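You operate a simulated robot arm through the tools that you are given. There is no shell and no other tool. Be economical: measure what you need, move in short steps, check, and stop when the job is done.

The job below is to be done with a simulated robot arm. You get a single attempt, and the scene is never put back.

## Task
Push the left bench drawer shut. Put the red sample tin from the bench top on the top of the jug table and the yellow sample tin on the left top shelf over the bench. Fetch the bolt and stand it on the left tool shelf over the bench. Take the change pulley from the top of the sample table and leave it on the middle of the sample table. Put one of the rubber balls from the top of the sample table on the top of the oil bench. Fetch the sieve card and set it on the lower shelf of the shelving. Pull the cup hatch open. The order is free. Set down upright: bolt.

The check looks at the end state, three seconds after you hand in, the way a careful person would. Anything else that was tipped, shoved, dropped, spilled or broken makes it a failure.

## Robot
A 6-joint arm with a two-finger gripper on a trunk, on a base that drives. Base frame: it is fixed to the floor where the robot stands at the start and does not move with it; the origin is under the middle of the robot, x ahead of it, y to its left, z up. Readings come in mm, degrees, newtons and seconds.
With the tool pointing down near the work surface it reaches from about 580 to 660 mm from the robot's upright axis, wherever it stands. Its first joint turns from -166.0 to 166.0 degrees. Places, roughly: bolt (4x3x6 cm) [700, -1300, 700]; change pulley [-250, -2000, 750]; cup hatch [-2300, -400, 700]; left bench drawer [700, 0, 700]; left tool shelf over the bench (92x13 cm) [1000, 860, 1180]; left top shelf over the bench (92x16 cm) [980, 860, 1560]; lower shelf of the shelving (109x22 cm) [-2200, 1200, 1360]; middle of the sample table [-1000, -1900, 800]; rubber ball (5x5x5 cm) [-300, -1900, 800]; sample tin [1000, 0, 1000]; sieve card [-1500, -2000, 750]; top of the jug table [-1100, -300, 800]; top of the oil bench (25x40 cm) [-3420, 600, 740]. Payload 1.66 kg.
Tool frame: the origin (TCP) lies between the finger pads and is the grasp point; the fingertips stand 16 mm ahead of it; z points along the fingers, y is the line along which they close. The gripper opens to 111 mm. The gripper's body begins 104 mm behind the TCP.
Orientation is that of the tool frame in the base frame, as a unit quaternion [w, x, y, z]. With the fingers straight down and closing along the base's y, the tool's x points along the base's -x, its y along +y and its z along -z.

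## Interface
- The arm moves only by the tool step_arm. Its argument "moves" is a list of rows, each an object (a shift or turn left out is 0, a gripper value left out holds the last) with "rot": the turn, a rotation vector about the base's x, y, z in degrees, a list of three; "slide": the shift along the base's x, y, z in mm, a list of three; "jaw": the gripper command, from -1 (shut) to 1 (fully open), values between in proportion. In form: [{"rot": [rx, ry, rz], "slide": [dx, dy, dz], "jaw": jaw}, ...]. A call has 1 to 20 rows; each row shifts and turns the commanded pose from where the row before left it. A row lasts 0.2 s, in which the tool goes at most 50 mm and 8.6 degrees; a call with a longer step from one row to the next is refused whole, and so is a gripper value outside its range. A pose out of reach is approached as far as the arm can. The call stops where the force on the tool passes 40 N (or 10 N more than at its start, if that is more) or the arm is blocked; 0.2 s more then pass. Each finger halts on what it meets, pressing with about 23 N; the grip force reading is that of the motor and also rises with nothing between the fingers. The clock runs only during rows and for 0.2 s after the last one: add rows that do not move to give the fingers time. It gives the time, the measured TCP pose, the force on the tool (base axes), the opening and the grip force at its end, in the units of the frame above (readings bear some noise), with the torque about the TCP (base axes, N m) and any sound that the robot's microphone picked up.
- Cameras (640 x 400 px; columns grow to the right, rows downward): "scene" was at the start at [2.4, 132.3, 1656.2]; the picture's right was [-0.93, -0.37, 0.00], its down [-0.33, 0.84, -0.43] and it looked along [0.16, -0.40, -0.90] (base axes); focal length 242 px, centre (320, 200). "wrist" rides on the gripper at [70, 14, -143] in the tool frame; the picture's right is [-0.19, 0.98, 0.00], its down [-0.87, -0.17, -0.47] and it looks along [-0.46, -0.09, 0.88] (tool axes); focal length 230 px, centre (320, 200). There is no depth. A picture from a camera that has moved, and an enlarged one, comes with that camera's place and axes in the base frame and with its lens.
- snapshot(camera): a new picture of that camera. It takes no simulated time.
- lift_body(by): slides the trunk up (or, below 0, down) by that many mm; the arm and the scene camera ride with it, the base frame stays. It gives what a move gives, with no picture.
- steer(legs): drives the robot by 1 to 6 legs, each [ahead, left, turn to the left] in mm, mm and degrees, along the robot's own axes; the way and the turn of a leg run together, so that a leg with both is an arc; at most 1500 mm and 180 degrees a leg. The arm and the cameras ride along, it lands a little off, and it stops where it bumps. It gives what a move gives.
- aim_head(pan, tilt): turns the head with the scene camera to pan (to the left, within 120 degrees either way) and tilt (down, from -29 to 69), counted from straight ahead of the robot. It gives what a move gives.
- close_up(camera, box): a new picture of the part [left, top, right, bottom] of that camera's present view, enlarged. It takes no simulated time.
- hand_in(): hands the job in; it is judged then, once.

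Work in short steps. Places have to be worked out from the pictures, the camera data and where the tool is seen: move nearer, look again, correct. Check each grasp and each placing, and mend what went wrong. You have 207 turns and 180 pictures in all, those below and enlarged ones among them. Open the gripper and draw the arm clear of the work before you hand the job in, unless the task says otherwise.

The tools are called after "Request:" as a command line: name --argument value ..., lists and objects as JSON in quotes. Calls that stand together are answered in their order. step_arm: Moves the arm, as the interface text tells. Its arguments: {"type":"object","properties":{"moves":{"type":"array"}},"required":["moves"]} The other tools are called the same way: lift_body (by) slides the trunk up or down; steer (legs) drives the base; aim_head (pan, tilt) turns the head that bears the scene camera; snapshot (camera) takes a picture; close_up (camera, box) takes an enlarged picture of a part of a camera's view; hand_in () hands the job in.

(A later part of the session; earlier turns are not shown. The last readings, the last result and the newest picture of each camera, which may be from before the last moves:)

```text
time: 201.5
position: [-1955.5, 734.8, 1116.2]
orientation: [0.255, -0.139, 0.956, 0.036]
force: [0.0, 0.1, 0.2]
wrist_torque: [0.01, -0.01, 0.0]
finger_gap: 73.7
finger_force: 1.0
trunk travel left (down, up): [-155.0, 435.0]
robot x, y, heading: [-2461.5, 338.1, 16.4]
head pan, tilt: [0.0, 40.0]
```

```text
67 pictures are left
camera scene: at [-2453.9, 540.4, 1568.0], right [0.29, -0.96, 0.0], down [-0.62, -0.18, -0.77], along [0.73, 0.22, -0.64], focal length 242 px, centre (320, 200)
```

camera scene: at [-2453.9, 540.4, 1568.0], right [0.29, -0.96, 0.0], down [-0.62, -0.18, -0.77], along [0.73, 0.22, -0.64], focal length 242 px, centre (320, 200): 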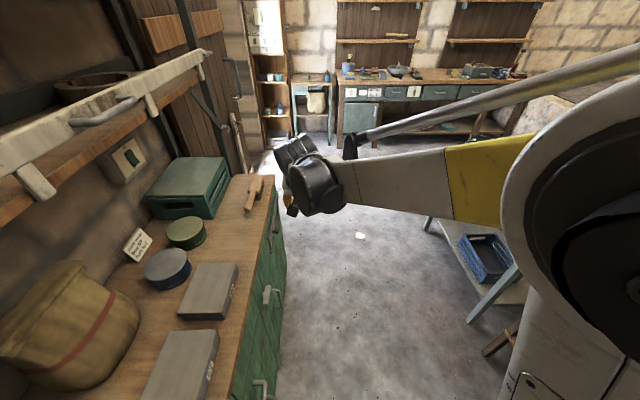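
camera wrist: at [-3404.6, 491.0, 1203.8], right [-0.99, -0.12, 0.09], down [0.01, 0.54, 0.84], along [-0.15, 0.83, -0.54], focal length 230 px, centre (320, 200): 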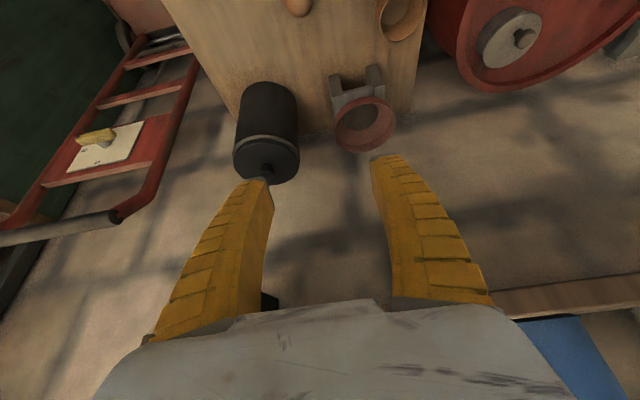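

Clear; now turn right to face the hatch.

Request:
steer --legs '[[0, 0, -90]]'

Request:
aim_head --pan -10 --tilt 48

Request:
snapshot --camera "scene"

Request:
snapshot --camera "wrist"

```text
time: 205.7
position: [-2054.4, -156.1, 1116.0]
orientation: [0.208, 0.568, 0.782, -0.152]
force: [0.6, -0.1, -0.7]
wrist_torque: [-0.01, 0.0, -0.01]
finger_gap: 73.7
finger_force: 0.8
trunk travel left (down, up): [-155.0, 435.0]
robot x, y, heading: [-2462.4, 344.4, -71.9]
head pan, tilt: [0.0, 40.0]
```

```text
time: 206.4
position: [-2054.4, -155.0, 1115.9]
orientation: [0.208, 0.568, 0.781, -0.152]
force: [0.9, -0.2, 0.3]
wrist_torque: [-0.01, -0.01, -0.03]
finger_gap: 73.9
finger_force: 1.2
trunk travel left (down, up): [-155.0, 435.0]
robot x, y, heading: [-2462.5, 343.2, -71.7]
head pan, tilt: [-10.0, 48.0]
```

```text
66 pictures are left
camera scene: at [-2276.1, 339.7, 1556.6], right [-0.99, -0.14, 0.0], down [-0.1, 0.74, -0.67], along [0.09, -0.66, -0.74], focal length 242 px, centre (320, 200)
```

scene: 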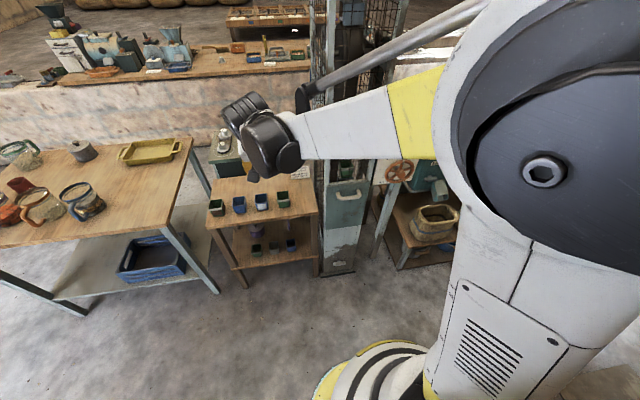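

```text
65 pictures are left
camera wrist: at [-2082.9, -28.1, 1204.0], right [0.98, 0.15, 0.09], down [0.0, -0.54, 0.84], along [0.17, -0.83, -0.54], focal length 230 px, centre (320, 200)
```

wrist: 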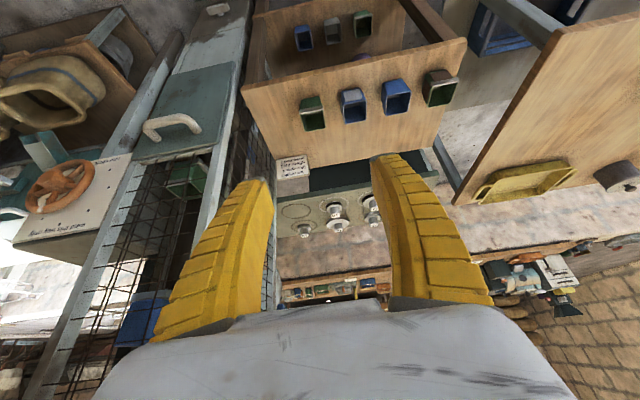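

Combining views, the handle bar centre is ≈(-2293,-385,790). I'll point the tool horizontally at it; first tilt further and see that the arm follows.

Request:
step_arm --moves '[{"rot": [-7.13, -2.34, 0], "slide": [0, 0, -10]}, {"rot": [-7.13, -2.34, 0], "slide": [0, 0, -10]}, {"rot": [-7.13, -2.34, 0], "slide": [0, 0, -10]}, {"rot": [-7.13, -2.34, 0], "slide": [0, 0, -10]}, {"rot": [-7.13, -2.34, 0]}, {"rot": [-7.13, -2.34, 0]}, {"rot": [-7.13, -2.34, 0]}, {"rot": [-7.13, -2.34, 0]}, {}]'

Request:
snapshot --camera "scene"

```text
time: 208.4
position: [-2034.3, -169.9, 1108.0]
orientation: [0.572, 0.417, 0.573, -0.414]
force: [0.2, 0.1, -0.1]
wrist_torque: [0.02, 0.0, -0.01]
finger_gap: 73.9
finger_force: 1.6
out of reach, approached as far as the arm can: row 7, 8
trunk travel left (down, up): [-155.0, 435.0]
robot x, y, heading: [-2460.9, 339.3, -71.9]
head pan, tilt: [-10.0, 48.0]
```

```text
64 pictures are left
camera scene: at [-2276.2, 339.8, 1556.6], right [-0.99, -0.14, 0.0], down [-0.1, 0.74, -0.67], along [0.09, -0.66, -0.74], focal length 242 px, centre (320, 200)
```

scene: 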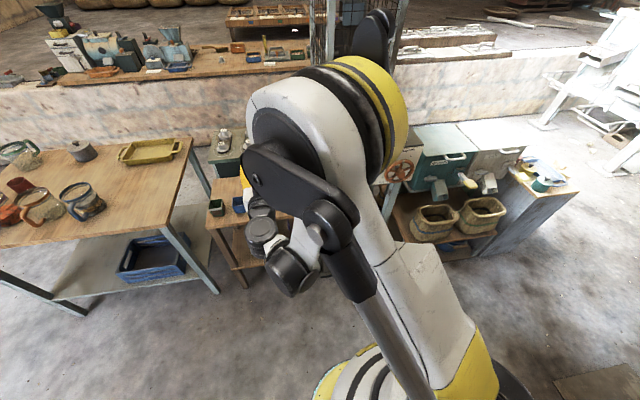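

Tool is horizontal now. Roll it 90° so the fingers close vertically.

Request:
step_arm --moves '[{"rot": [2.55, -7.77, 0]}, {"rot": [2.55, -7.77, 0]}, {"rot": [2.55, -7.77, 0]}, {"rot": [2.55, -7.77, 0]}, {"rot": [2.55, -7.77, 0]}, {"rot": [2.55, -7.77, 0]}, {"rot": [2.55, -7.77, 0]}, {"rot": [2.55, -7.77, 0]}, {"rot": [2.55, -7.77, 0]}, {"rot": [2.55, -7.77, 0]}, {"rot": [2.55, -7.77, 0]}, {}]'

Request:
snapshot --camera "wrist"

```text
time: 211.0
position: [-2039.4, -170.6, 1102.2]
orientation: [0.686, 0.708, 0.143, 0.088]
force: [0.1, 0.2, -0.2]
wrist_torque: [0.02, 0.0, 0.04]
finger_gap: 73.7
finger_force: 0.4
out of reach, approached as far as the arm can: row 11
trunk travel left (down, up): [-155.0, 435.0]
robot x, y, heading: [-2461.7, 341.8, -71.9]
head pan, tilt: [-10.0, 48.0]
```

```text
63 pictures are left
camera wrist: at [-2019.1, -15.4, 1116.2], right [-0.1, -0.08, 0.99], down [-0.98, 0.17, -0.09], along [-0.16, -0.98, -0.09], focal length 230 px, centre (320, 200)
```

wrist: 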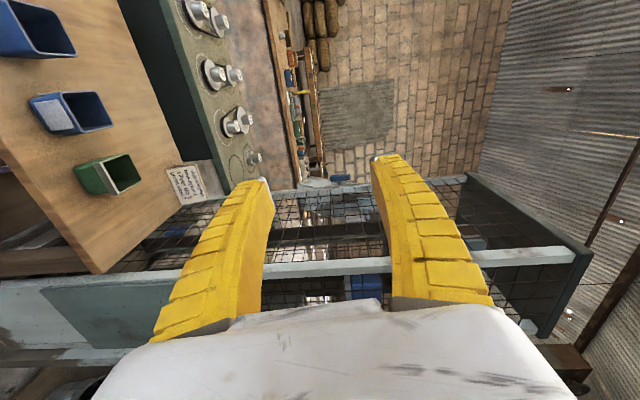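

Fingers now close vertically. Strafe toward the hatch's line and lower the trunk, then look.

Request:
steer --legs '[[0, -220, 0]]'

Request:
lift_body --by -150

Request:
step_arm --moves '[{"slide": [0, 0, -40]}, {"slide": [0, 0, -40]}, {"slide": [0, 0, -40]}, {}]'

Request:
snapshot --camera "wrist"

Request:
snapshot --camera "scene"

```text
time: 212.7
position: [-2248.0, -239.4, 1101.6]
orientation: [0.687, 0.707, 0.143, 0.087]
force: [-0.9, -0.1, 0.3]
wrist_torque: [0.04, 0.02, 0.03]
finger_gap: 73.9
finger_force: 0.5
trunk travel left (down, up): [-155.0, 435.0]
robot x, y, heading: [-2670.7, 273.2, -71.9]
head pan, tilt: [-10.0, 48.0]
```

```text
time: 214.4
position: [-2248.5, -239.8, 952.8]
orientation: [0.687, 0.707, 0.144, 0.088]
force: [-0.4, -0.5, 0.5]
wrist_torque: [-0.02, -0.01, -0.01]
finger_gap: 73.8
finger_force: 1.2
trunk travel left (down, up): [-5.0, 585.0]
robot x, y, heading: [-2670.6, 274.2, -72.0]
head pan, tilt: [-10.0, 48.0]
```

```text
time: 215.4
position: [-2199.6, -276.0, 889.9]
orientation: [0.687, 0.707, 0.142, 0.087]
force: [-0.3, -1.0, 0.6]
wrist_torque: [-0.02, 0.04, -0.02]
finger_gap: 73.8
finger_force: 1.1
out of reach, approached as far as the arm can: row 1, 2, 3
trunk travel left (down, up): [-5.0, 585.0]
robot x, y, heading: [-2672.2, 267.3, -72.1]
head pan, tilt: [-10.0, 48.0]
```

```text
62 pictures are left
camera wrist: at [-2178.2, -120.3, 903.1], right [-0.1, -0.08, 0.99], down [-0.98, 0.17, -0.08], along [-0.16, -0.98, -0.09], focal length 230 px, centre (320, 200)
```

wrist: 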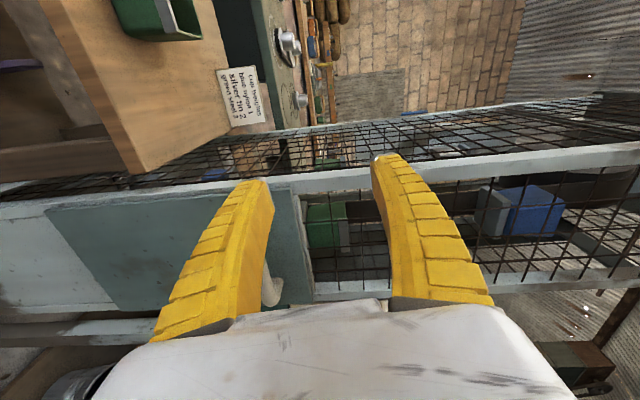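

```text
61 pictures are left
camera scene: at [-2484.9, 271.5, 1406.5], right [-0.99, -0.14, 0.0], down [-0.11, 0.74, -0.67], along [0.09, -0.66, -0.74], focal length 242 px, centre (320, 200)
```

scene: 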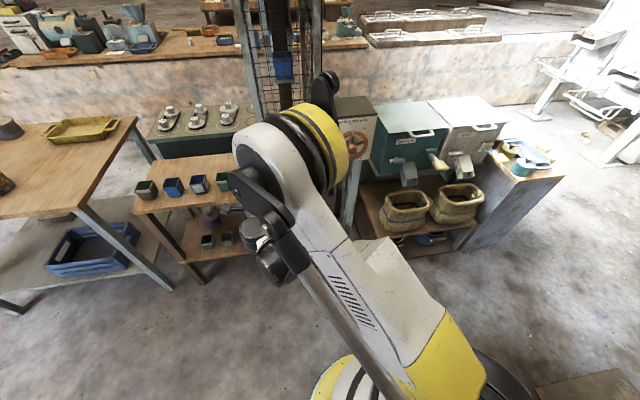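

Handle height ≈797; the arm is at its inner limit here. I strafe farther right so the arm can reach across with more radius.

Request:
steer --legs '[[0, -300, 0]]'

Request:
step_arm --moves '[{"slide": [43, 13, 0]}, {"slide": [43, 13, 0]}, {"slide": [43, 13, 0]}, {"slide": [35, 17, -10]}, {"slide": [0, 5, -30]}, {"slide": [0, 0, -30]}, {"slide": [0, 0, -25]}, {}]'

Request:
snapshot --camera "wrist"

Request:
snapshot --camera "scene"

```text
time: 217.5
position: [-2488.9, -372.0, 889.4]
orientation: [0.687, 0.708, 0.141, 0.085]
force: [0.2, -0.5, 0.3]
wrist_torque: [-0.02, 0.01, 0.0]
finger_gap: 73.6
finger_force: 0.8
trunk travel left (down, up): [-5.0, 585.0]
robot x, y, heading: [-2959.3, 177.2, -72.2]
head pan, tilt: [-10.0, 48.0]
```

```text
time: 219.3
position: [-2327.4, -311.0, 795.5]
orientation: [0.684, 0.711, 0.146, 0.081]
force: [0.5, 0.3, -0.7]
wrist_torque: [-0.04, 0.0, 0.0]
finger_gap: 73.8
finger_force: 1.7
trunk travel left (down, up): [-5.0, 585.0]
robot x, y, heading: [-2957.7, 178.3, -72.2]
head pan, tilt: [-10.0, 48.0]
```

```text
60 pictures are left
camera wrist: at [-2304.1, -154.4, 809.4], right [-0.08, -0.08, 0.99], down [-0.98, 0.18, -0.07], along [-0.17, -0.98, -0.1], focal length 230 px, centre (320, 200)
```

wrist: 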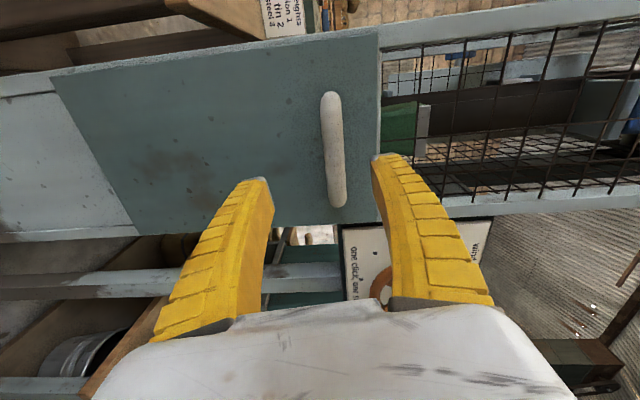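

```text
59 pictures are left
camera scene: at [-2772.4, 177.3, 1406.5], right [-0.99, -0.14, 0.0], down [-0.1, 0.74, -0.67], along [0.09, -0.66, -0.74], focal length 242 px, centre (320, 200)
```

scene: 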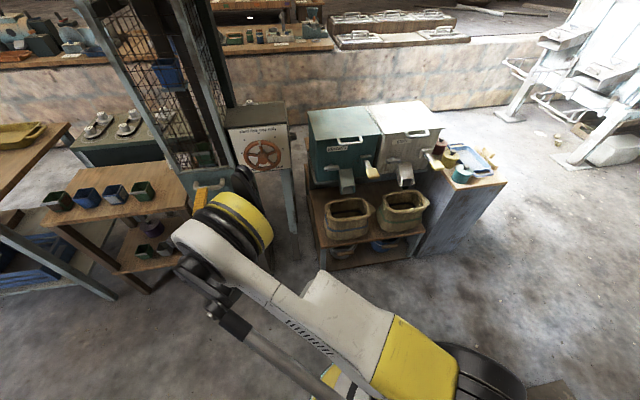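

Handle clearly in view: about 80 mm ahead, 15 mm up. Raise and advance with the fingers around the bar.

Request:
step_arm --moves '[{"slide": [5, 1, 14]}, {"slide": [11, -33, 0]}, {"slide": [8, -24, 0]}, {}]'

Request:
snapshot --camera "wrist"

```text
time: 220.3
position: [-2301.4, -367.5, 809.8]
orientation: [0.684, 0.71, 0.145, 0.082]
force: [-0.2, -0.5, -0.4]
wrist_torque: [0.01, 0.02, -0.01]
finger_gap: 73.8
finger_force: 1.1
trunk travel left (down, up): [-5.0, 585.0]
robot x, y, heading: [-2953.0, 178.6, -72.2]
head pan, tilt: [-10.0, 48.0]
```

```text
58 pictures are left
camera wrist: at [-2279.9, -211.9, 823.8], right [-0.09, -0.08, 0.99], down [-0.98, 0.18, -0.07], along [-0.17, -0.98, -0.1], focal length 230 px, centre (320, 200)
```

wrist: 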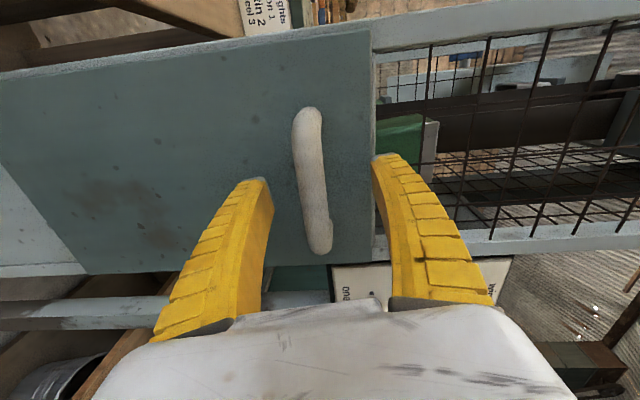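

Bar is 15 mm ahead and 5 mm low of the TCP. Advance 12, down 4, and close.

Request:
step_arm --moves '[{"slide": [4, -12, -4]}, {}, {"jaw": -0.3}, {"jaw": -1}, {}, {}]'

Request:
snapshot --camera "wrist"

```text
time: 221.7
position: [-2297.9, -382.3, 804.5]
orientation: [0.683, 0.711, 0.144, 0.082]
force: [0.7, -8.4, -7.6]
wrist_torque: [-0.18, -0.09, 0.07]
finger_gap: 0.0
finger_force: 22.8
trunk travel left (down, up): [-5.0, 585.0]
robot x, y, heading: [-2955.3, 181.2, -72.1]
head pan, tilt: [-10.0, 48.0]
```

```text
57 pictures are left
camera wrist: at [-2276.1, -224.9, 818.9], right [-0.09, -0.08, 0.99], down [-0.98, 0.18, -0.07], along [-0.17, -0.98, -0.1], focal length 230 px, centre (320, 200)
```

wrist: 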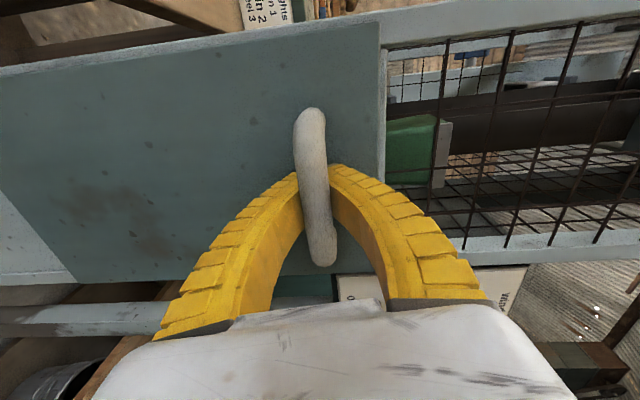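

The fingers have closed behind the bar, hooking it. Pull back gently and observe how the hatch moves.

Request:
step_arm --moves '[{"slide": [-3, 9.5, 0]}, {"slide": [-3, 9.5, 0]}, {"slide": [-3, 9.5, 0]}, {"slide": [-3, 9.5, 0]}, {}]'

Request:
snapshot --camera "wrist"

```text
time: 222.2
position: [-2300.9, -375.0, 803.5]
orientation: [0.683, 0.711, 0.145, 0.081]
force: [16.9, -21.9, -6.2]
wrist_torque: [0.05, -0.27, -0.15]
finger_gap: 6.1
finger_force: 29.9
trunk travel left (down, up): [-5.0, 585.0]
robot x, y, heading: [-2958.9, 178.1, -72.5]
head pan, tilt: [-10.0, 48.0]
stopped in row 2: the force on the tool passed its limit at 62 N (the readings are from after the stop); the commanded pose is now the measured one
```

```text
56 pictures are left
camera wrist: at [-2278.9, -219.2, 818.1], right [-0.09, -0.08, 0.99], down [-0.98, 0.18, -0.07], along [-0.17, -0.98, -0.1], focal length 230 px, centre (320, 200)
```

wrist: 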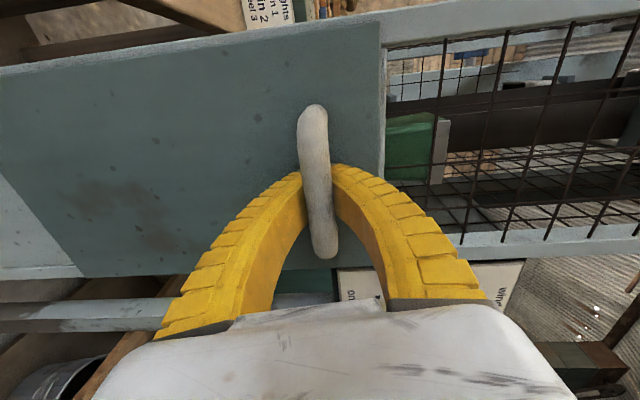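

That may have been an impact after slack. Pull again in very small steps.

Request:
step_arm --moves '[{"slide": [-0.6, 1.9, 0]}, {"slide": [-0.6, 1.9, 0]}, {"slide": [-0.6, 1.9, 0]}, {"slide": [-0.6, 1.9, 0]}, {"slide": [-0.6, 1.9, 0]}, {"slide": [-0.6, 1.9, 0]}, {"slide": [-0.6, 1.9, 0]}, {"slide": [-0.6, 1.9, 0]}, {}]'

Request:
snapshot --camera "wrist"

```text
time: 222.5
position: [-2302.4, -374.9, 805.3]
orientation: [0.684, 0.71, 0.144, 0.08]
force: [14.7, -17.6, -6.0]
wrist_torque: [0.1, -0.41, 0.0]
finger_gap: 6.3
finger_force: 30.2
trunk travel left (down, up): [-5.0, 585.0]
robot x, y, heading: [-2958.8, 175.3, -72.6]
head pan, tilt: [-10.0, 48.0]
stopped in row 1: the force on the tool passed its limit at 44 N (the readings are from after the stop); the commanded pose is now the measured one
```

```text
55 pictures are left
camera wrist: at [-2279.1, -219.3, 818.7], right [-0.09, -0.08, 0.99], down [-0.98, 0.18, -0.07], along [-0.17, -0.98, -0.1], focal length 230 px, centre (320, 200)
```

wrist: 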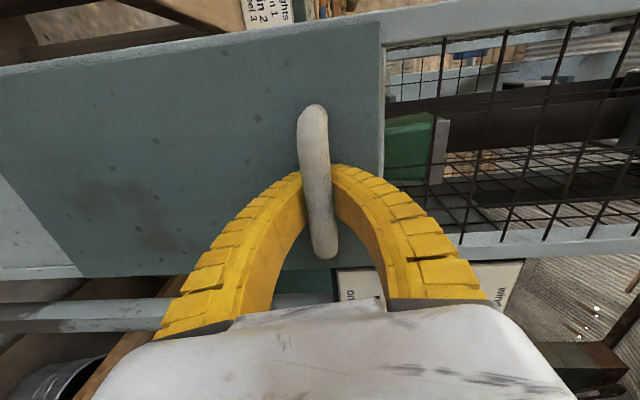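

Outward pull is resisted. Test whether the panel slides vertically: relax forward a little, then nudge up.

Request:
step_arm --moves '[{"slide": [1, -3, 0]}, {"slide": [0, 0, 3]}, {"slide": [0, 0, 3]}, {"slide": [0, 0, 3]}, {"slide": [0, 0, 3]}, {"slide": [0, 0, 3]}, {"slide": [0, 0, 3]}, {"slide": [0, 0, 3]}, {}]'

Request:
snapshot --camera "wrist"

```text
time: 223.5
position: [-2301.1, -378.2, 808.2]
orientation: [0.682, 0.712, 0.144, 0.081]
force: [4.9, -6.9, -31.3]
wrist_torque: [-0.32, -0.56, -0.2]
finger_gap: 5.9
finger_force: 29.5
trunk travel left (down, up): [-5.0, 585.0]
robot x, y, heading: [-2957.3, 178.0, -72.6]
head pan, tilt: [-10.0, 48.0]
stopped in row 4: the force on the tool passed its limit at 42 N (the readings are from after the stop); the commanded pose is now the measured one
```

```text
54 pictures are left
camera wrist: at [-2278.0, -222.6, 823.5], right [-0.09, -0.09, 0.99], down [-0.98, 0.18, -0.07], along [-0.17, -0.98, -0.1], focal length 230 px, centre (320, 200)
```

wrist: 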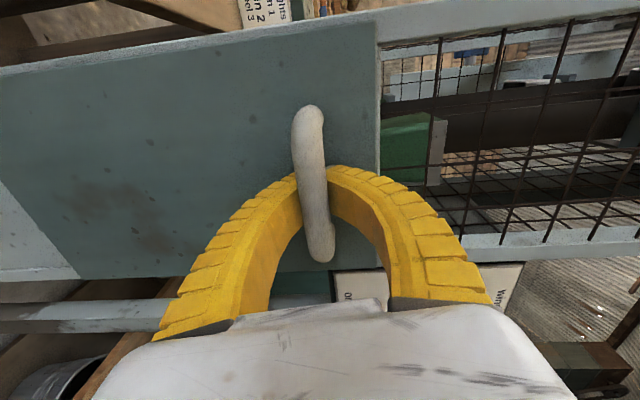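

Up is rigid too. Test down, then sideways, in the same gentle way.

Request:
step_arm --moves '[{"slide": [0, 0, -4]}, {"slide": [0, 0, -4]}, {"slide": [0, 0, -4]}, {"slide": [0, 0, -4]}, {"slide": [0, 0, -4]}, {"slide": [0, 0, -4]}, {}]'

Request:
close_up --camera "scene" --box '[100, 120, 300, 270]'

```text
time: 225.1
position: [-2302.3, -377.2, 787.3]
orientation: [0.683, 0.711, 0.143, 0.081]
force: [9.4, -8.4, -0.7]
wrist_torque: [0.07, -0.08, -0.1]
finger_gap: 6.1
finger_force: 30.1
trunk travel left (down, up): [-5.0, 585.0]
robot x, y, heading: [-2959.0, 177.9, -72.6]
head pan, tilt: [-10.0, 48.0]
```

```text
2.67 times, centred on (200, 195) of scene
camera zoom: at [-2771.1, 175.2, 1406.4], right [-0.99, -0.13, 0.0], down [-0.1, 0.74, -0.67], along [0.09, -0.66, -0.74], focal length 644 px, centre (640, 213)
```

zoom: 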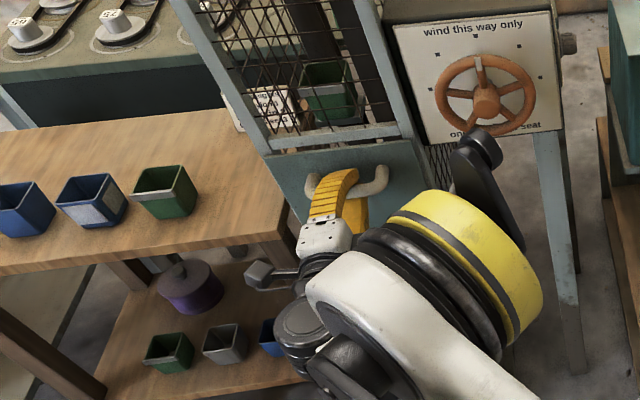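

Down moves freely – the hatch seems to slide down. Verify with the wrist picture.

Request:
snapshot --camera "wrist"

```text
52 pictures are left
camera wrist: at [-2279.2, -221.4, 802.1], right [-0.09, -0.08, 0.99], down [-0.98, 0.18, -0.07], along [-0.17, -0.98, -0.1], focal length 230 px, centre (320, 200)
```

wrist: 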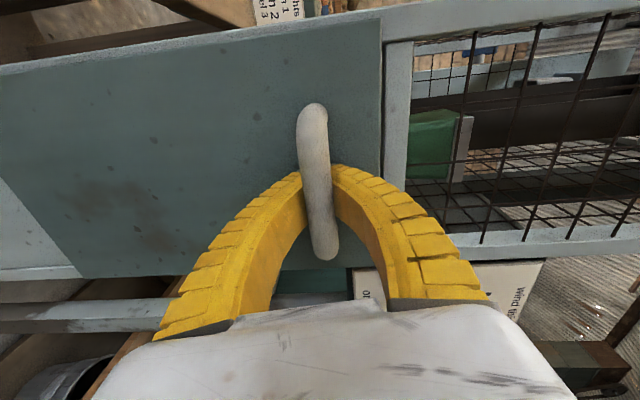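

Confirmed: the panel slid down 21 mm. Continue pulling it down.

Request:
step_arm --moves '[{"slide": [0, 0, -8]}, {"slide": [0, 0, -8]}, {"slide": [0, 0, -8]}, {"slide": [0, 0, -8]}, {"slide": [0, 0, -8]}, {"slide": [0, 0, -8]}, {"slide": [0, 0, -8]}, {"slide": [0, 0, -8]}, {"slide": [0, 0, -8]}, {"slide": [0, 0, -8]}, {}]'

Request:
snapshot --camera "wrist"

Request:
snapshot --camera "scene"

```text
time: 227.1
position: [-2303.6, -376.0, 728.5]
orientation: [0.682, 0.712, 0.144, 0.085]
force: [12.3, -14.3, -5.5]
wrist_torque: [0.02, -0.23, 0.11]
finger_gap: 6.2
finger_force: 29.3
out of reach, approached as far as the arm can: row 8, 9
trunk travel left (down, up): [-5.0, 585.0]
robot x, y, heading: [-2959.7, 176.4, -72.3]
head pan, tilt: [-10.0, 48.0]
stopped in row 9: the force on the tool passed its limit at 44 N (the readings are from after the stop); the commanded pose is now the measured one
```

```text
51 pictures are left
camera wrist: at [-2282.8, -220.9, 743.0], right [-0.09, -0.09, 0.99], down [-0.98, 0.17, -0.07], along [-0.17, -0.98, -0.1], focal length 230 px, centre (320, 200)
```

wrist: 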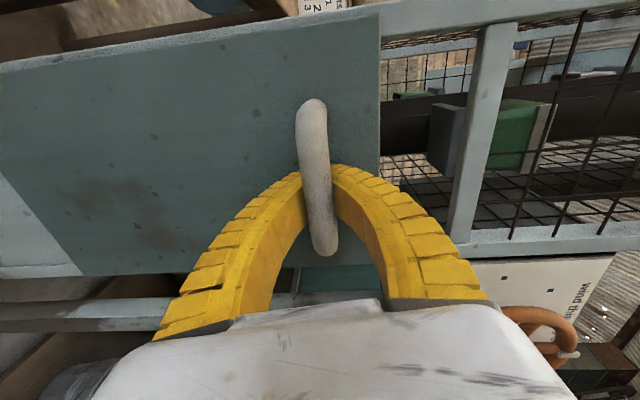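

```text
50 pictures are left
camera scene: at [-2769.8, 173.8, 1406.2], right [-0.99, -0.13, 0.0], down [-0.1, 0.74, -0.67], along [0.09, -0.66, -0.74], focal length 242 px, centre (320, 200)
```

scene: 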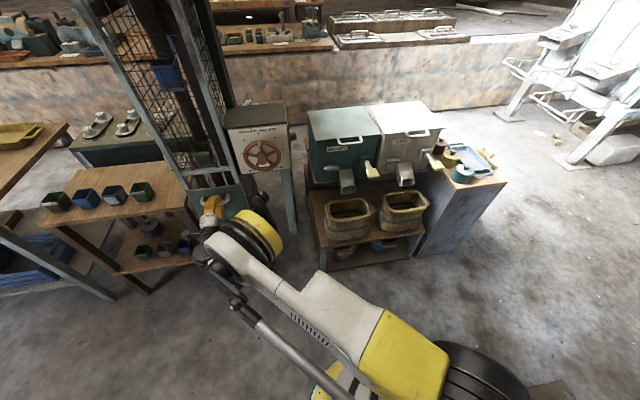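

Opened ~80 mm; the arm is at its limit in this pose. Release, retreat, and set the tool vertical again to push the bar further down from above.

Request:
step_arm --moves '[{"jaw": 0.0}, {"jaw": 0.4}, {}, {"slide": [-9, 28, 0]}, {"slide": [-13, 40, 10]}, {"slide": [-13, 40, 20]}, {}]'

Request:
lift_body --by 350

Request:
step_arm --moves '[{"rot": [-2.55, 7.77, 0]}, {"rot": [-2.55, 7.77, 0]}, {"rot": [-2.55, 7.77, 0]}, {"rot": [-2.55, 7.77, 0]}, {"rot": [-2.55, 7.77, 0]}, {"rot": [-2.55, 7.77, 0]}, {"rot": [-2.55, 7.77, 0]}, {"rot": [-2.55, 7.77, 0]}, {"rot": [-2.55, 7.77, 0]}, {"rot": [-2.55, 7.77, 0]}, {"rot": [-2.55, 7.77, 0]}, {}]'

Request:
step_arm --moves '[{"rot": [7.6, 2.5, 0]}, {"rot": [7.6, 2.5, 0]}, {"rot": [7.6, 2.5, 0]}, {"rot": [7.6, 2.5, 0]}, {"rot": [7.6, 2.5, 0]}, {"rot": [7.6, 2.5, 0]}, {"rot": [7.6, 2.5, 0]}, {"rot": [7.6, 2.5, 0]}, {"rot": [7.6, 2.5, 0]}, {"rot": [7.6, 2.5, 0]}, {}]'

Request:
snapshot --camera "wrist"

```text
time: 228.7
position: [-2341.8, -266.0, 760.5]
orientation: [0.681, 0.713, 0.146, 0.081]
force: [-0.8, 0.1, 0.8]
wrist_torque: [-0.02, -0.01, -0.02]
finger_gap: 79.1
finger_force: 1.1
trunk travel left (down, up): [-5.0, 585.0]
robot x, y, heading: [-2960.9, 177.7, -72.2]
head pan, tilt: [-10.0, 48.0]
```

```text
time: 232.1
position: [-2341.7, -266.4, 1111.0]
orientation: [0.681, 0.713, 0.147, 0.081]
force: [-0.4, -0.1, 0.4]
wrist_torque: [0.03, -0.01, -0.02]
finger_gap: 79.2
finger_force: 0.7
trunk travel left (down, up): [-355.0, 235.0]
robot x, y, heading: [-2956.9, 179.5, -72.4]
head pan, tilt: [-10.0, 48.0]
```

```text
time: 234.7
position: [-2340.6, -266.9, 1111.2]
orientation: [0.539, 0.408, 0.58, -0.455]
force: [0.6, 0.4, 0.3]
wrist_torque: [-0.01, 0.01, -0.02]
finger_gap: 78.9
finger_force: 1.6
trunk travel left (down, up): [-355.0, 235.0]
robot x, y, heading: [-2957.0, 179.0, -72.3]
head pan, tilt: [-10.0, 48.0]
```

```text
time: 237.1
position: [-2341.3, -267.6, 1110.8]
orientation: [0.047, 0.551, 0.83, -0.076]
force: [0.3, -0.3, -0.2]
wrist_torque: [-0.02, 0.01, 0.0]
finger_gap: 79.4
finger_force: 1.0
trunk travel left (down, up): [-355.0, 235.0]
robot x, y, heading: [-2956.8, 181.3, -72.2]
head pan, tilt: [-10.0, 48.0]
```

```text
49 pictures are left
camera wrist: at [-2355.9, -174.6, 1238.4], right [0.98, 0.2, -0.04], down [0.18, -0.77, 0.62], along [0.09, -0.61, -0.79], focal length 230 px, centre (320, 200)
```

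wrist: 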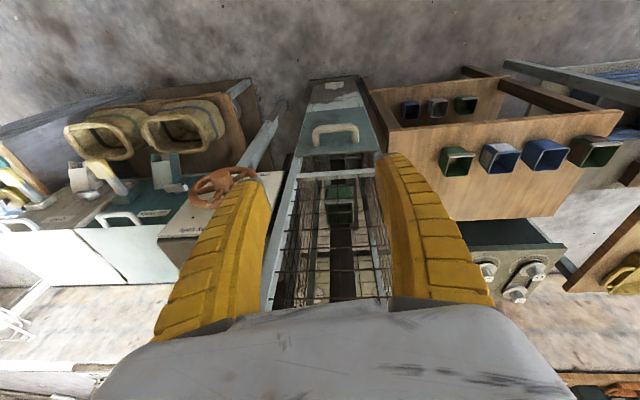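

The panel stays down at its new place. I shift east so the hatch is nearer straight ahead, tilt the tool to ~25° and close the fingers to push the bar down.

Request:
steer --legs '[[0, 330, 0]]'

Request:
step_arm --moves '[{"rot": [-7.1, -2.3, 0], "slide": [-40, -10, 0], "jaw": -1}, {"rot": [-7.1, -2.3, 0], "slide": [-40, -10, 0]}, {"slide": [-40, -12, 0]}, {"slide": [-40, -12, 0]}, {"slide": [-40, -12, 0]}, {"slide": [-40, -12, 0]}, {}]'

Request:
lift_body --by -200

Request:
snapshot --camera "wrist"

```text
time: 239.3
position: [-2028.4, -168.6, 1110.3]
orientation: [0.048, 0.551, 0.829, -0.077]
force: [0.4, 0.3, -0.2]
wrist_torque: [-0.04, 0.02, 0.01]
finger_gap: 79.1
finger_force: 1.4
trunk travel left (down, up): [-355.0, 235.0]
robot x, y, heading: [-2644.6, 276.9, -72.4]
head pan, tilt: [-10.0, 48.0]
```

```text
time: 240.9
position: [-2268.5, -235.5, 1111.7]
orientation: [0.148, 0.544, 0.811, -0.156]
force: [-0.4, 0.6, 0.2]
wrist_torque: [0.03, 0.04, 0.04]
finger_gap: 0.0
finger_force: 23.2
trunk travel left (down, up): [-355.0, 235.0]
robot x, y, heading: [-2645.9, 280.8, -72.5]
head pan, tilt: [-10.0, 48.0]
```

```text
time: 243.0
position: [-2269.4, -237.7, 911.3]
orientation: [0.149, 0.544, 0.811, -0.156]
force: [-0.2, -0.1, 0.3]
wrist_torque: [0.03, 0.0, -0.01]
finger_gap: 0.3
finger_force: 23.1
trunk travel left (down, up): [-155.0, 435.0]
robot x, y, heading: [-2643.9, 279.2, -72.3]
head pan, tilt: [-10.0, 48.0]
```

```text
48 pictures are left
camera wrist: at [-2292.8, -115.8, 1010.5], right [0.98, 0.19, -0.01], down [0.13, -0.59, 0.8], along [0.15, -0.79, -0.6], focal length 230 px, centre (320, 200)
```

wrist: 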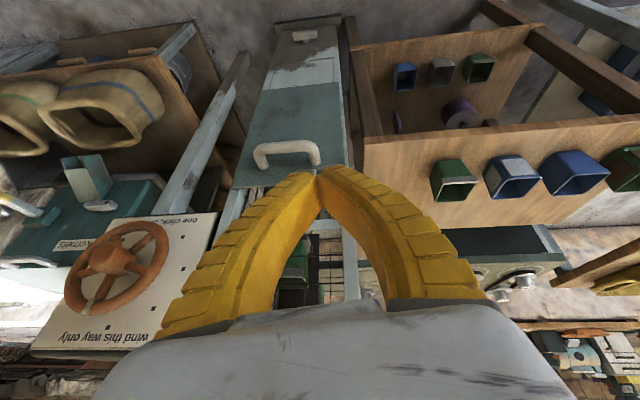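

Bar at (-2300,-373,723). Move above it and lower.

Request:
step_arm --moves '[{"slide": [-11, -43, 0]}, {"slide": [-11, -43, 0]}, {"slide": [-11, -43, 0]}, {}]'

Request:
lift_body --by -140

Request:
snapshot --camera "wrist"

```text
time: 244.0
position: [-2302.4, -366.8, 912.7]
orientation: [0.148, 0.545, 0.811, -0.156]
force: [-0.1, -0.2, -0.2]
wrist_torque: [0.01, 0.01, -0.01]
finger_gap: 0.3
finger_force: 22.6
trunk travel left (down, up): [-155.0, 435.0]
robot x, y, heading: [-2644.6, 278.5, -72.3]
head pan, tilt: [-10.0, 48.0]
```

```text
time: 245.7
position: [-2302.8, -366.2, 772.1]
orientation: [0.148, 0.543, 0.811, -0.157]
force: [0.6, 0.2, -0.1]
wrist_torque: [0.01, -0.01, 0.0]
finger_gap: 0.0
finger_force: 22.8
trunk travel left (down, up): [-15.0, 575.0]
robot x, y, heading: [-2643.3, 277.8, -72.5]
head pan, tilt: [-10.0, 48.0]
```

```text
47 pictures are left
camera wrist: at [-2325.9, -245.4, 871.5], right [0.98, 0.19, -0.01], down [0.13, -0.59, 0.8], along [0.15, -0.79, -0.6], focal length 230 px, centre (320, 200)
```

wrist: 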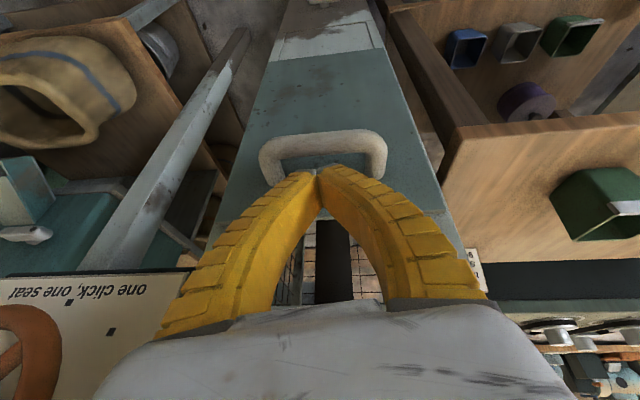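

The tip would land ~8 mm behind the bar; correct and push down in small steps.

Request:
step_arm --moves '[{"slide": [-2, 7, 0]}, {"slide": [0, 0, -10]}, {"slide": [0, 0, -8]}, {"slide": [0, 0, -8]}, {"slide": [0, 0, -8]}, {"slide": [0, 0, -8]}, {"slide": [0, 0, -8]}, {"slide": [0, 0, -8]}, {"slide": [0, 0, -8]}, {}]'

Request:
snapshot --camera "wrist"

```text
time: 247.9
position: [-2303.8, -359.8, 706.0]
orientation: [0.149, 0.543, 0.811, -0.155]
force: [-0.8, 1.0, 0.9]
wrist_torque: [0.0, 0.01, 0.0]
finger_gap: 0.2
finger_force: 23.4
trunk travel left (down, up): [-15.0, 575.0]
robot x, y, heading: [-2640.9, 281.0, -72.4]
head pan, tilt: [-10.0, 48.0]
```

```text
46 pictures are left
camera wrist: at [-2327.5, -238.3, 805.4], right [0.98, 0.19, -0.01], down [0.13, -0.59, 0.8], along [0.15, -0.79, -0.6], focal length 230 px, centre (320, 200)
```

wrist: 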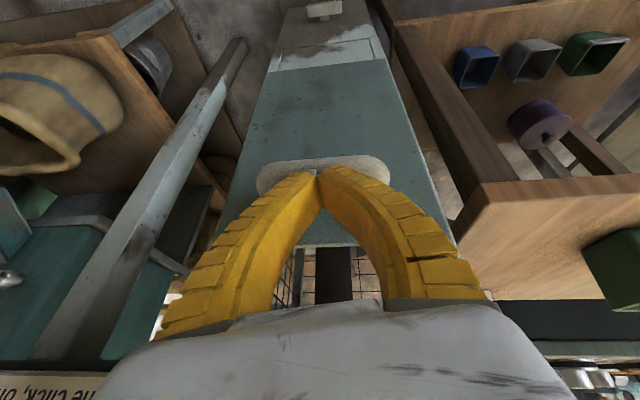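

Bar is moving down with the tip. Continue to the stop.

Request:
step_arm --moves '[{"slide": [0, 0, -8]}, {"slide": [0, 0, -8]}, {"slide": [0, 0, -8]}, {"slide": [0, 0, -8]}, {"slide": [0, 0, -8]}, {"slide": [0, 0, -8]}, {"slide": [0, 0, -8]}, {"slide": [0, 0, -8]}, {"slide": [0, 0, -8]}, {"slide": [0, 0, -8]}, {"slide": [0, 0, -8]}, {"slide": [0, 0, -8]}, {}]'

Request:
snapshot --camera "wrist"

```text
time: 250.7
position: [-2303.7, -359.2, 609.9]
orientation: [0.149, 0.543, 0.811, -0.156]
force: [-1.4, 1.3, 2.3]
wrist_torque: [0.02, 0.0, 0.01]
finger_gap: 0.2
finger_force: 22.9
trunk travel left (down, up): [-15.0, 575.0]
robot x, y, heading: [-2648.3, 276.2, -72.5]
head pan, tilt: [-10.0, 48.0]
```

```text
45 pictures are left
camera wrist: at [-2328.2, -238.5, 709.1], right [0.98, 0.19, -0.01], down [0.13, -0.59, 0.8], along [0.15, -0.79, -0.6], focal length 230 px, centre (320, 200)
```

wrist: 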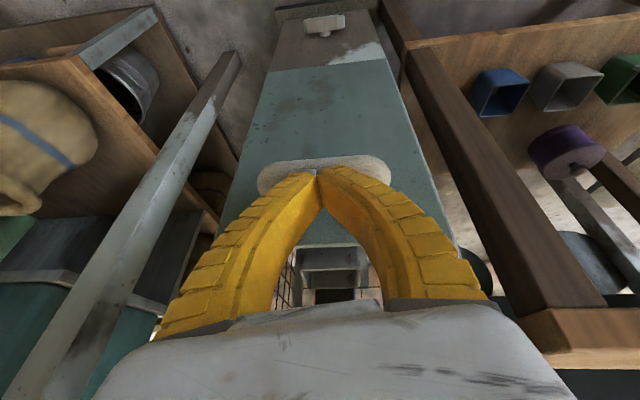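

Still sliding with ~2 N; continue until it stops.

Request:
step_arm --moves '[{"slide": [0, 0, -8]}, {"slide": [0, 0, -8]}, {"slide": [0, 0, -8]}, {"slide": [0, 0, -8]}, {"slide": [0, 0, -8]}, {"slide": [0, 0, -8]}, {"slide": [0, 0, -8]}, {"slide": [0, 0, -8]}, {}]'

Request:
snapshot --camera "wrist"

```text
time: 252.7
position: [-2304.6, -358.9, 545.7]
orientation: [0.148, 0.543, 0.811, -0.156]
force: [0.0, 0.8, 1.1]
wrist_torque: [0.05, 0.0, -0.01]
finger_gap: 0.1
finger_force: 22.3
trunk travel left (down, up): [-15.0, 575.0]
robot x, y, heading: [-2643.8, 278.4, -72.5]
head pan, tilt: [-10.0, 48.0]
```

```text
44 pictures are left
camera wrist: at [-2327.4, -238.7, 645.2], right [0.98, 0.19, -0.01], down [0.13, -0.59, 0.8], along [0.15, -0.79, -0.6], focal length 230 px, centre (320, 200)
```

wrist: 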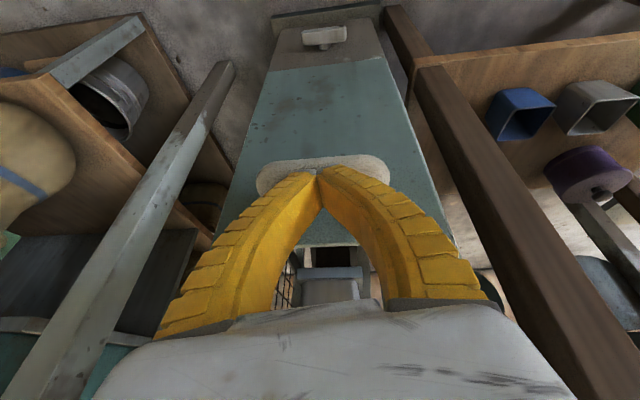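

Request:
step_arm --moves '[{"slide": [0, 0, -8]}, {"slide": [0, 0, -8]}, {"slide": [0, 0, -8]}, {"slide": [0, 0, -8]}, {"slide": [0, 0, -8]}, {"slide": [0, 0, -8]}, {"slide": [0, 0, -8]}, {}]'

Request:
snapshot --camera "wrist"

```text
time: 253.3
position: [-2303.7, -360.5, 534.8]
orientation: [0.151, 0.544, 0.81, -0.158]
force: [-3.7, 9.7, 27.9]
wrist_torque: [0.17, -0.06, 0.07]
finger_gap: 6.1
finger_force: 28.0
trunk travel left (down, up): [-15.0, 575.0]
robot x, y, heading: [-2643.2, 276.1, -72.3]
head pan, tilt: [-10.0, 48.0]
stopped in row 3: the force on the tool passed its limit at 45 N (the readings are from after the stop); the commanded pose is now the measured one
```

```text
43 pictures are left
camera wrist: at [-2327.1, -238.7, 633.2], right [0.98, 0.2, -0.01], down [0.12, -0.58, 0.8], along [0.15, -0.79, -0.59], focal length 230 px, centre (320, 200)
```

wrist: 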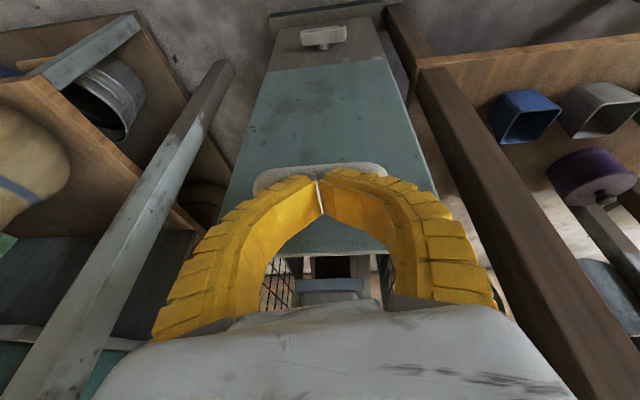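

The hatch hit its end stop: fully open. Raise the arm and head back around to fetch the sieve card.

Request:
lift_body --by 400

Request:
step_arm --moves '[{"slide": [-12, 38, 10]}, {"slide": [-12, 38, 10]}, {"slide": [-6, 20, 40]}, {"slide": [0, 0, 45]}, {"slide": [0, 0, 40]}, {}]'

Request:
steer --legs '[[0, 0, 90], [1100, 0, 0], [1100, 0, 0]]'

Request:
steer --legs '[[0, -930, 0], [0, -930, 0]]'

```text
time: 257.2
position: [-2302.4, -361.6, 932.5]
orientation: [0.15, 0.543, 0.811, -0.157]
force: [-0.5, -0.4, 0.4]
wrist_torque: [-0.04, -0.03, -0.02]
finger_gap: 0.0
finger_force: 28.5
trunk travel left (down, up): [-415.0, 175.0]
robot x, y, heading: [-2642.9, 280.5, -72.6]
head pan, tilt: [-10.0, 48.0]
```

```text
time: 258.6
position: [-2315.9, -285.4, 1084.1]
orientation: [0.15, 0.543, 0.811, -0.156]
force: [-0.3, 0.3, -0.4]
wrist_torque: [0.01, 0.03, 0.0]
finger_gap: 0.0
finger_force: 28.3
out of reach, approached as far as the arm can: row 2, 3
trunk travel left (down, up): [-415.0, 175.0]
robot x, y, heading: [-2642.8, 277.4, -72.3]
head pan, tilt: [-10.0, 48.0]
```

```text
time: 273.3
position: [32.5, 1256.0, 1084.2]
orientation: [0.217, -0.188, 0.958, -0.005]
force: [-0.3, 0.3, 0.2]
wrist_torque: [-0.01, 0.02, -0.02]
finger_gap: 0.0
finger_force: 28.9
trunk travel left (down, up): [-415.0, 175.0]
robot x, y, heading: [-530.0, 927.6, 17.4]
head pan, tilt: [-10.0, 48.0]
```

```text
time: 282.7
position: [604.0, -511.8, 1084.3]
orientation: [0.218, -0.196, 0.956, -0.003]
force: [0.2, 0.1, -0.4]
wrist_torque: [0.0, 0.0, 0.02]
finger_gap: 0.1
finger_force: 28.0
trunk travel left (down, up): [-415.0, 175.0]
robot x, y, heading: [45.3, -847.0, 18.5]
head pan, tilt: [-10.0, 48.0]
```

Position is close to the bolt, so I'll do the bolt now. Raise a bit, turn to the ledge and look into the grey tray.

Request:
lift_body --by 120

Request:
steer --legs '[[0, 0, -90], [0, 330, 0]]'

Request:
snapshot --camera "wrist"

```text
time: 284.2
position: [605.0, -511.9, 1202.8]
orientation: [0.218, -0.196, 0.956, -0.003]
force: [-0.1, 0.1, -0.1]
wrist_torque: [-0.05, 0.0, -0.02]
finger_gap: 0.0
finger_force: 28.0
trunk travel left (down, up): [-535.0, 55.0]
robot x, y, heading: [45.3, -846.0, 18.6]
head pan, tilt: [-10.0, 48.0]
```

```text
time: 290.2
position: [697.3, -1294.8, 1204.7]
orientation: [0.152, 0.535, 0.817, -0.156]
force: [-0.3, 0.2, -1.1]
wrist_torque: [0.0, 0.03, -0.05]
finger_gap: 0.0
finger_force: 28.8
trunk travel left (down, up): [-535.0, 55.0]
robot x, y, heading: [351.5, -739.4, -71.2]
head pan, tilt: [-10.0, 48.0]
```

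```text
42 pictures are left
camera wrist: at [670.4, -1175.6, 1302.3], right [0.98, 0.22, -0.01], down [0.14, -0.58, 0.8], along [0.17, -0.78, -0.6], focal length 230 px, centre (320, 200)
```

wrist: 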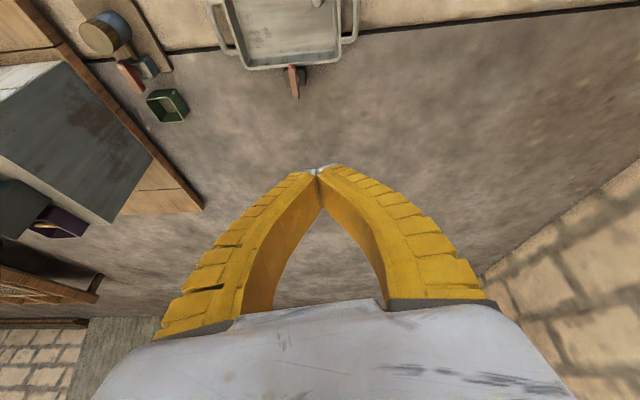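

Bolt is in the tray at ≈(683,-1292). Set the tool vertical, open, retract slightly for a good look.

Request:
step_arm --moves '[{"rot": [7.9, 2.6, 0], "slide": [0, 20, -10], "jaw": 1}, {"rot": [7.9, 2.6, 0], "slide": [0, 20, -30]}, {"rot": [7.9, 2.6, 0], "slide": [0, 20, -30]}, {"slide": [0, 0, -30]}, {}]'

Request:
snapshot --camera "wrist"

```text
time: 291.4
position: [696.9, -1237.8, 1104.7]
orientation: [-0.017, 0.542, 0.84, -0.02]
force: [-0.8, 0.3, -0.3]
wrist_torque: [-0.02, -0.02, 0.01]
finger_gap: 110.8
finger_force: 0.1
trunk travel left (down, up): [-535.0, 55.0]
robot x, y, heading: [355.6, -739.9, -71.2]
head pan, tilt: [-10.0, 48.0]
```

```text
41 pictures are left
camera wrist: at [686.8, -1167.3, 1246.6], right [0.97, 0.23, -0.05], down [0.23, -0.85, 0.48], along [0.07, -0.47, -0.88], focal length 230 px, centre (320, 200)
```

wrist: 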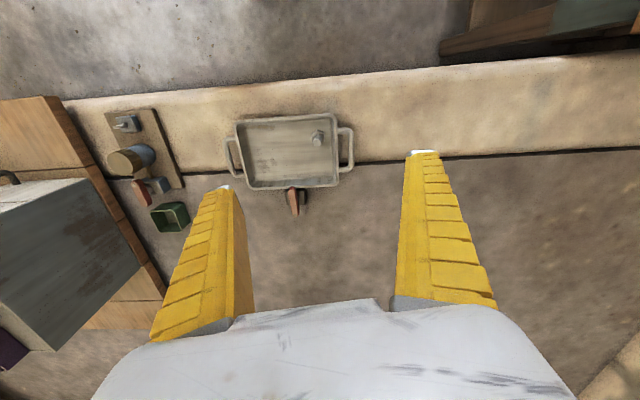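

Request:
close_up --camera "wrist" --box '[276, 100, 372, 160]'

```text
6.67 times, centred on (324, 130) of wrist
camera zoom: at [686.8, -1167.3, 1246.6], right [0.97, 0.23, -0.05], down [0.23, -0.85, 0.48], along [0.07, -0.47, -0.88], focal length 1534 px, centre (293, 667)
```

zoom: 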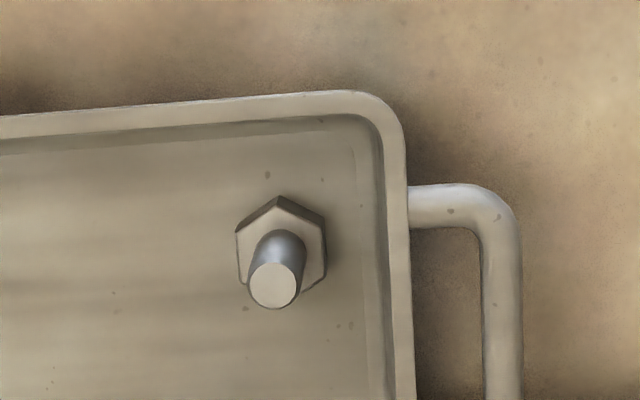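

The bolt stands head-down in the tray's corner at ≈(686,-1283), top ≈802. I'll grip the shank with a 35° forward tilt (useful for the shelf later); tilt and lower the trunk.

Request:
step_arm --moves '[{"rot": [0.86, -2.87, 0], "jaw": 0}, {"rot": [-6.63, -2.25, 0]}, {"rot": [-6.63, -2.25, 0]}, {"rot": [-6.63, -2.25, 0], "slide": [-4, -13, 0]}, {"rot": [-6.63, -2.25, 0], "slide": [-4, -13, 0]}, {"rot": [-6.63, -2.25, 0], "slide": [-4, -13, 0]}, {}]'

Request:
lift_body --by -240

Request:
snapshot --camera "wrist"

```text
time: 293.0
position: [725.8, -1329.2, 1133.7]
orientation: [0.236, 0.518, 0.801, -0.188]
force: [-0.4, -0.2, 0.9]
wrist_torque: [0.01, -0.06, 0.02]
finger_gap: 57.7
finger_force: 1.4
out of reach, approached as far as the arm can: row 3, 4, 5, 6
trunk travel left (down, up): [-535.0, 55.0]
robot x, y, heading: [353.4, -740.6, -70.9]
head pan, tilt: [-10.0, 48.0]
```

```text
time: 295.5
position: [726.1, -1329.4, 893.3]
orientation: [0.235, 0.518, 0.801, -0.187]
force: [0.2, -0.1, -0.3]
wrist_torque: [0.04, 0.03, -0.04]
finger_gap: 57.6
finger_force: 1.2
trunk travel left (down, up): [-295.0, 295.0]
robot x, y, heading: [358.9, -741.9, -70.9]
head pan, tilt: [-10.0, 48.0]
```

```text
39 pictures are left
camera wrist: at [686.3, -1197.3, 968.5], right [0.97, 0.25, 0.05], down [0.07, -0.45, 0.89], along [0.24, -0.86, -0.45], focal length 230 px, centre (320, 200)
```

wrist: 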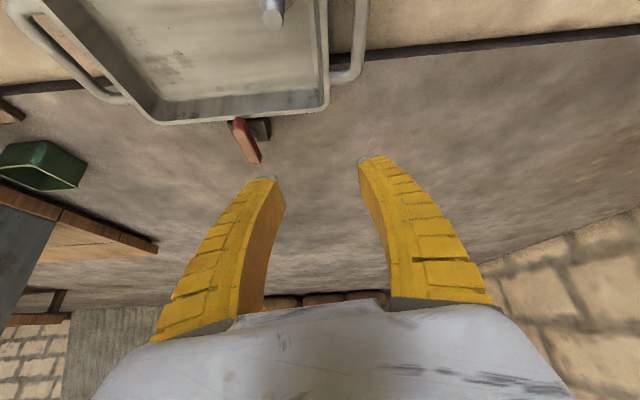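

The arm's inner limit pushed the tool 60 mm too far; back the base by that amount.

Request:
steer --legs '[[-62, -22, 0]]'

Request:
snapshot --camera "wrist"

```text
time: 296.5
position: [685.2, -1278.1, 893.2]
orientation: [0.237, 0.517, 0.801, -0.188]
force: [-1.0, -0.5, 1.3]
wrist_torque: [0.02, -0.01, 0.03]
finger_gap: 57.6
finger_force: 1.6
trunk travel left (down, up): [-295.0, 295.0]
robot x, y, heading: [314.6, -692.7, -71.0]
head pan, tilt: [-10.0, 48.0]
```

```text
38 pictures are left
camera wrist: at [645.6, -1145.3, 968.9], right [0.97, 0.25, 0.05], down [0.07, -0.45, 0.89], along [0.24, -0.86, -0.45], focal length 230 px, centre (320, 200)
```

wrist: 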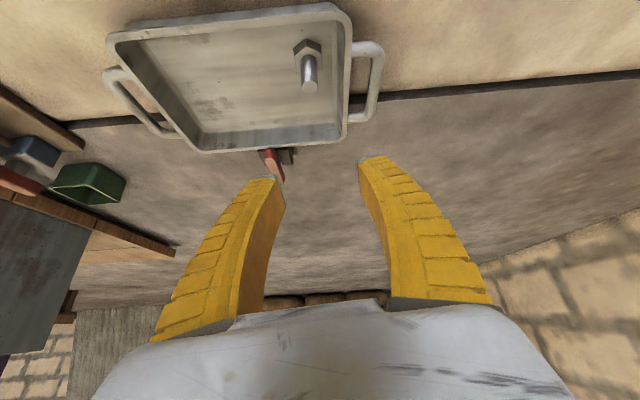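

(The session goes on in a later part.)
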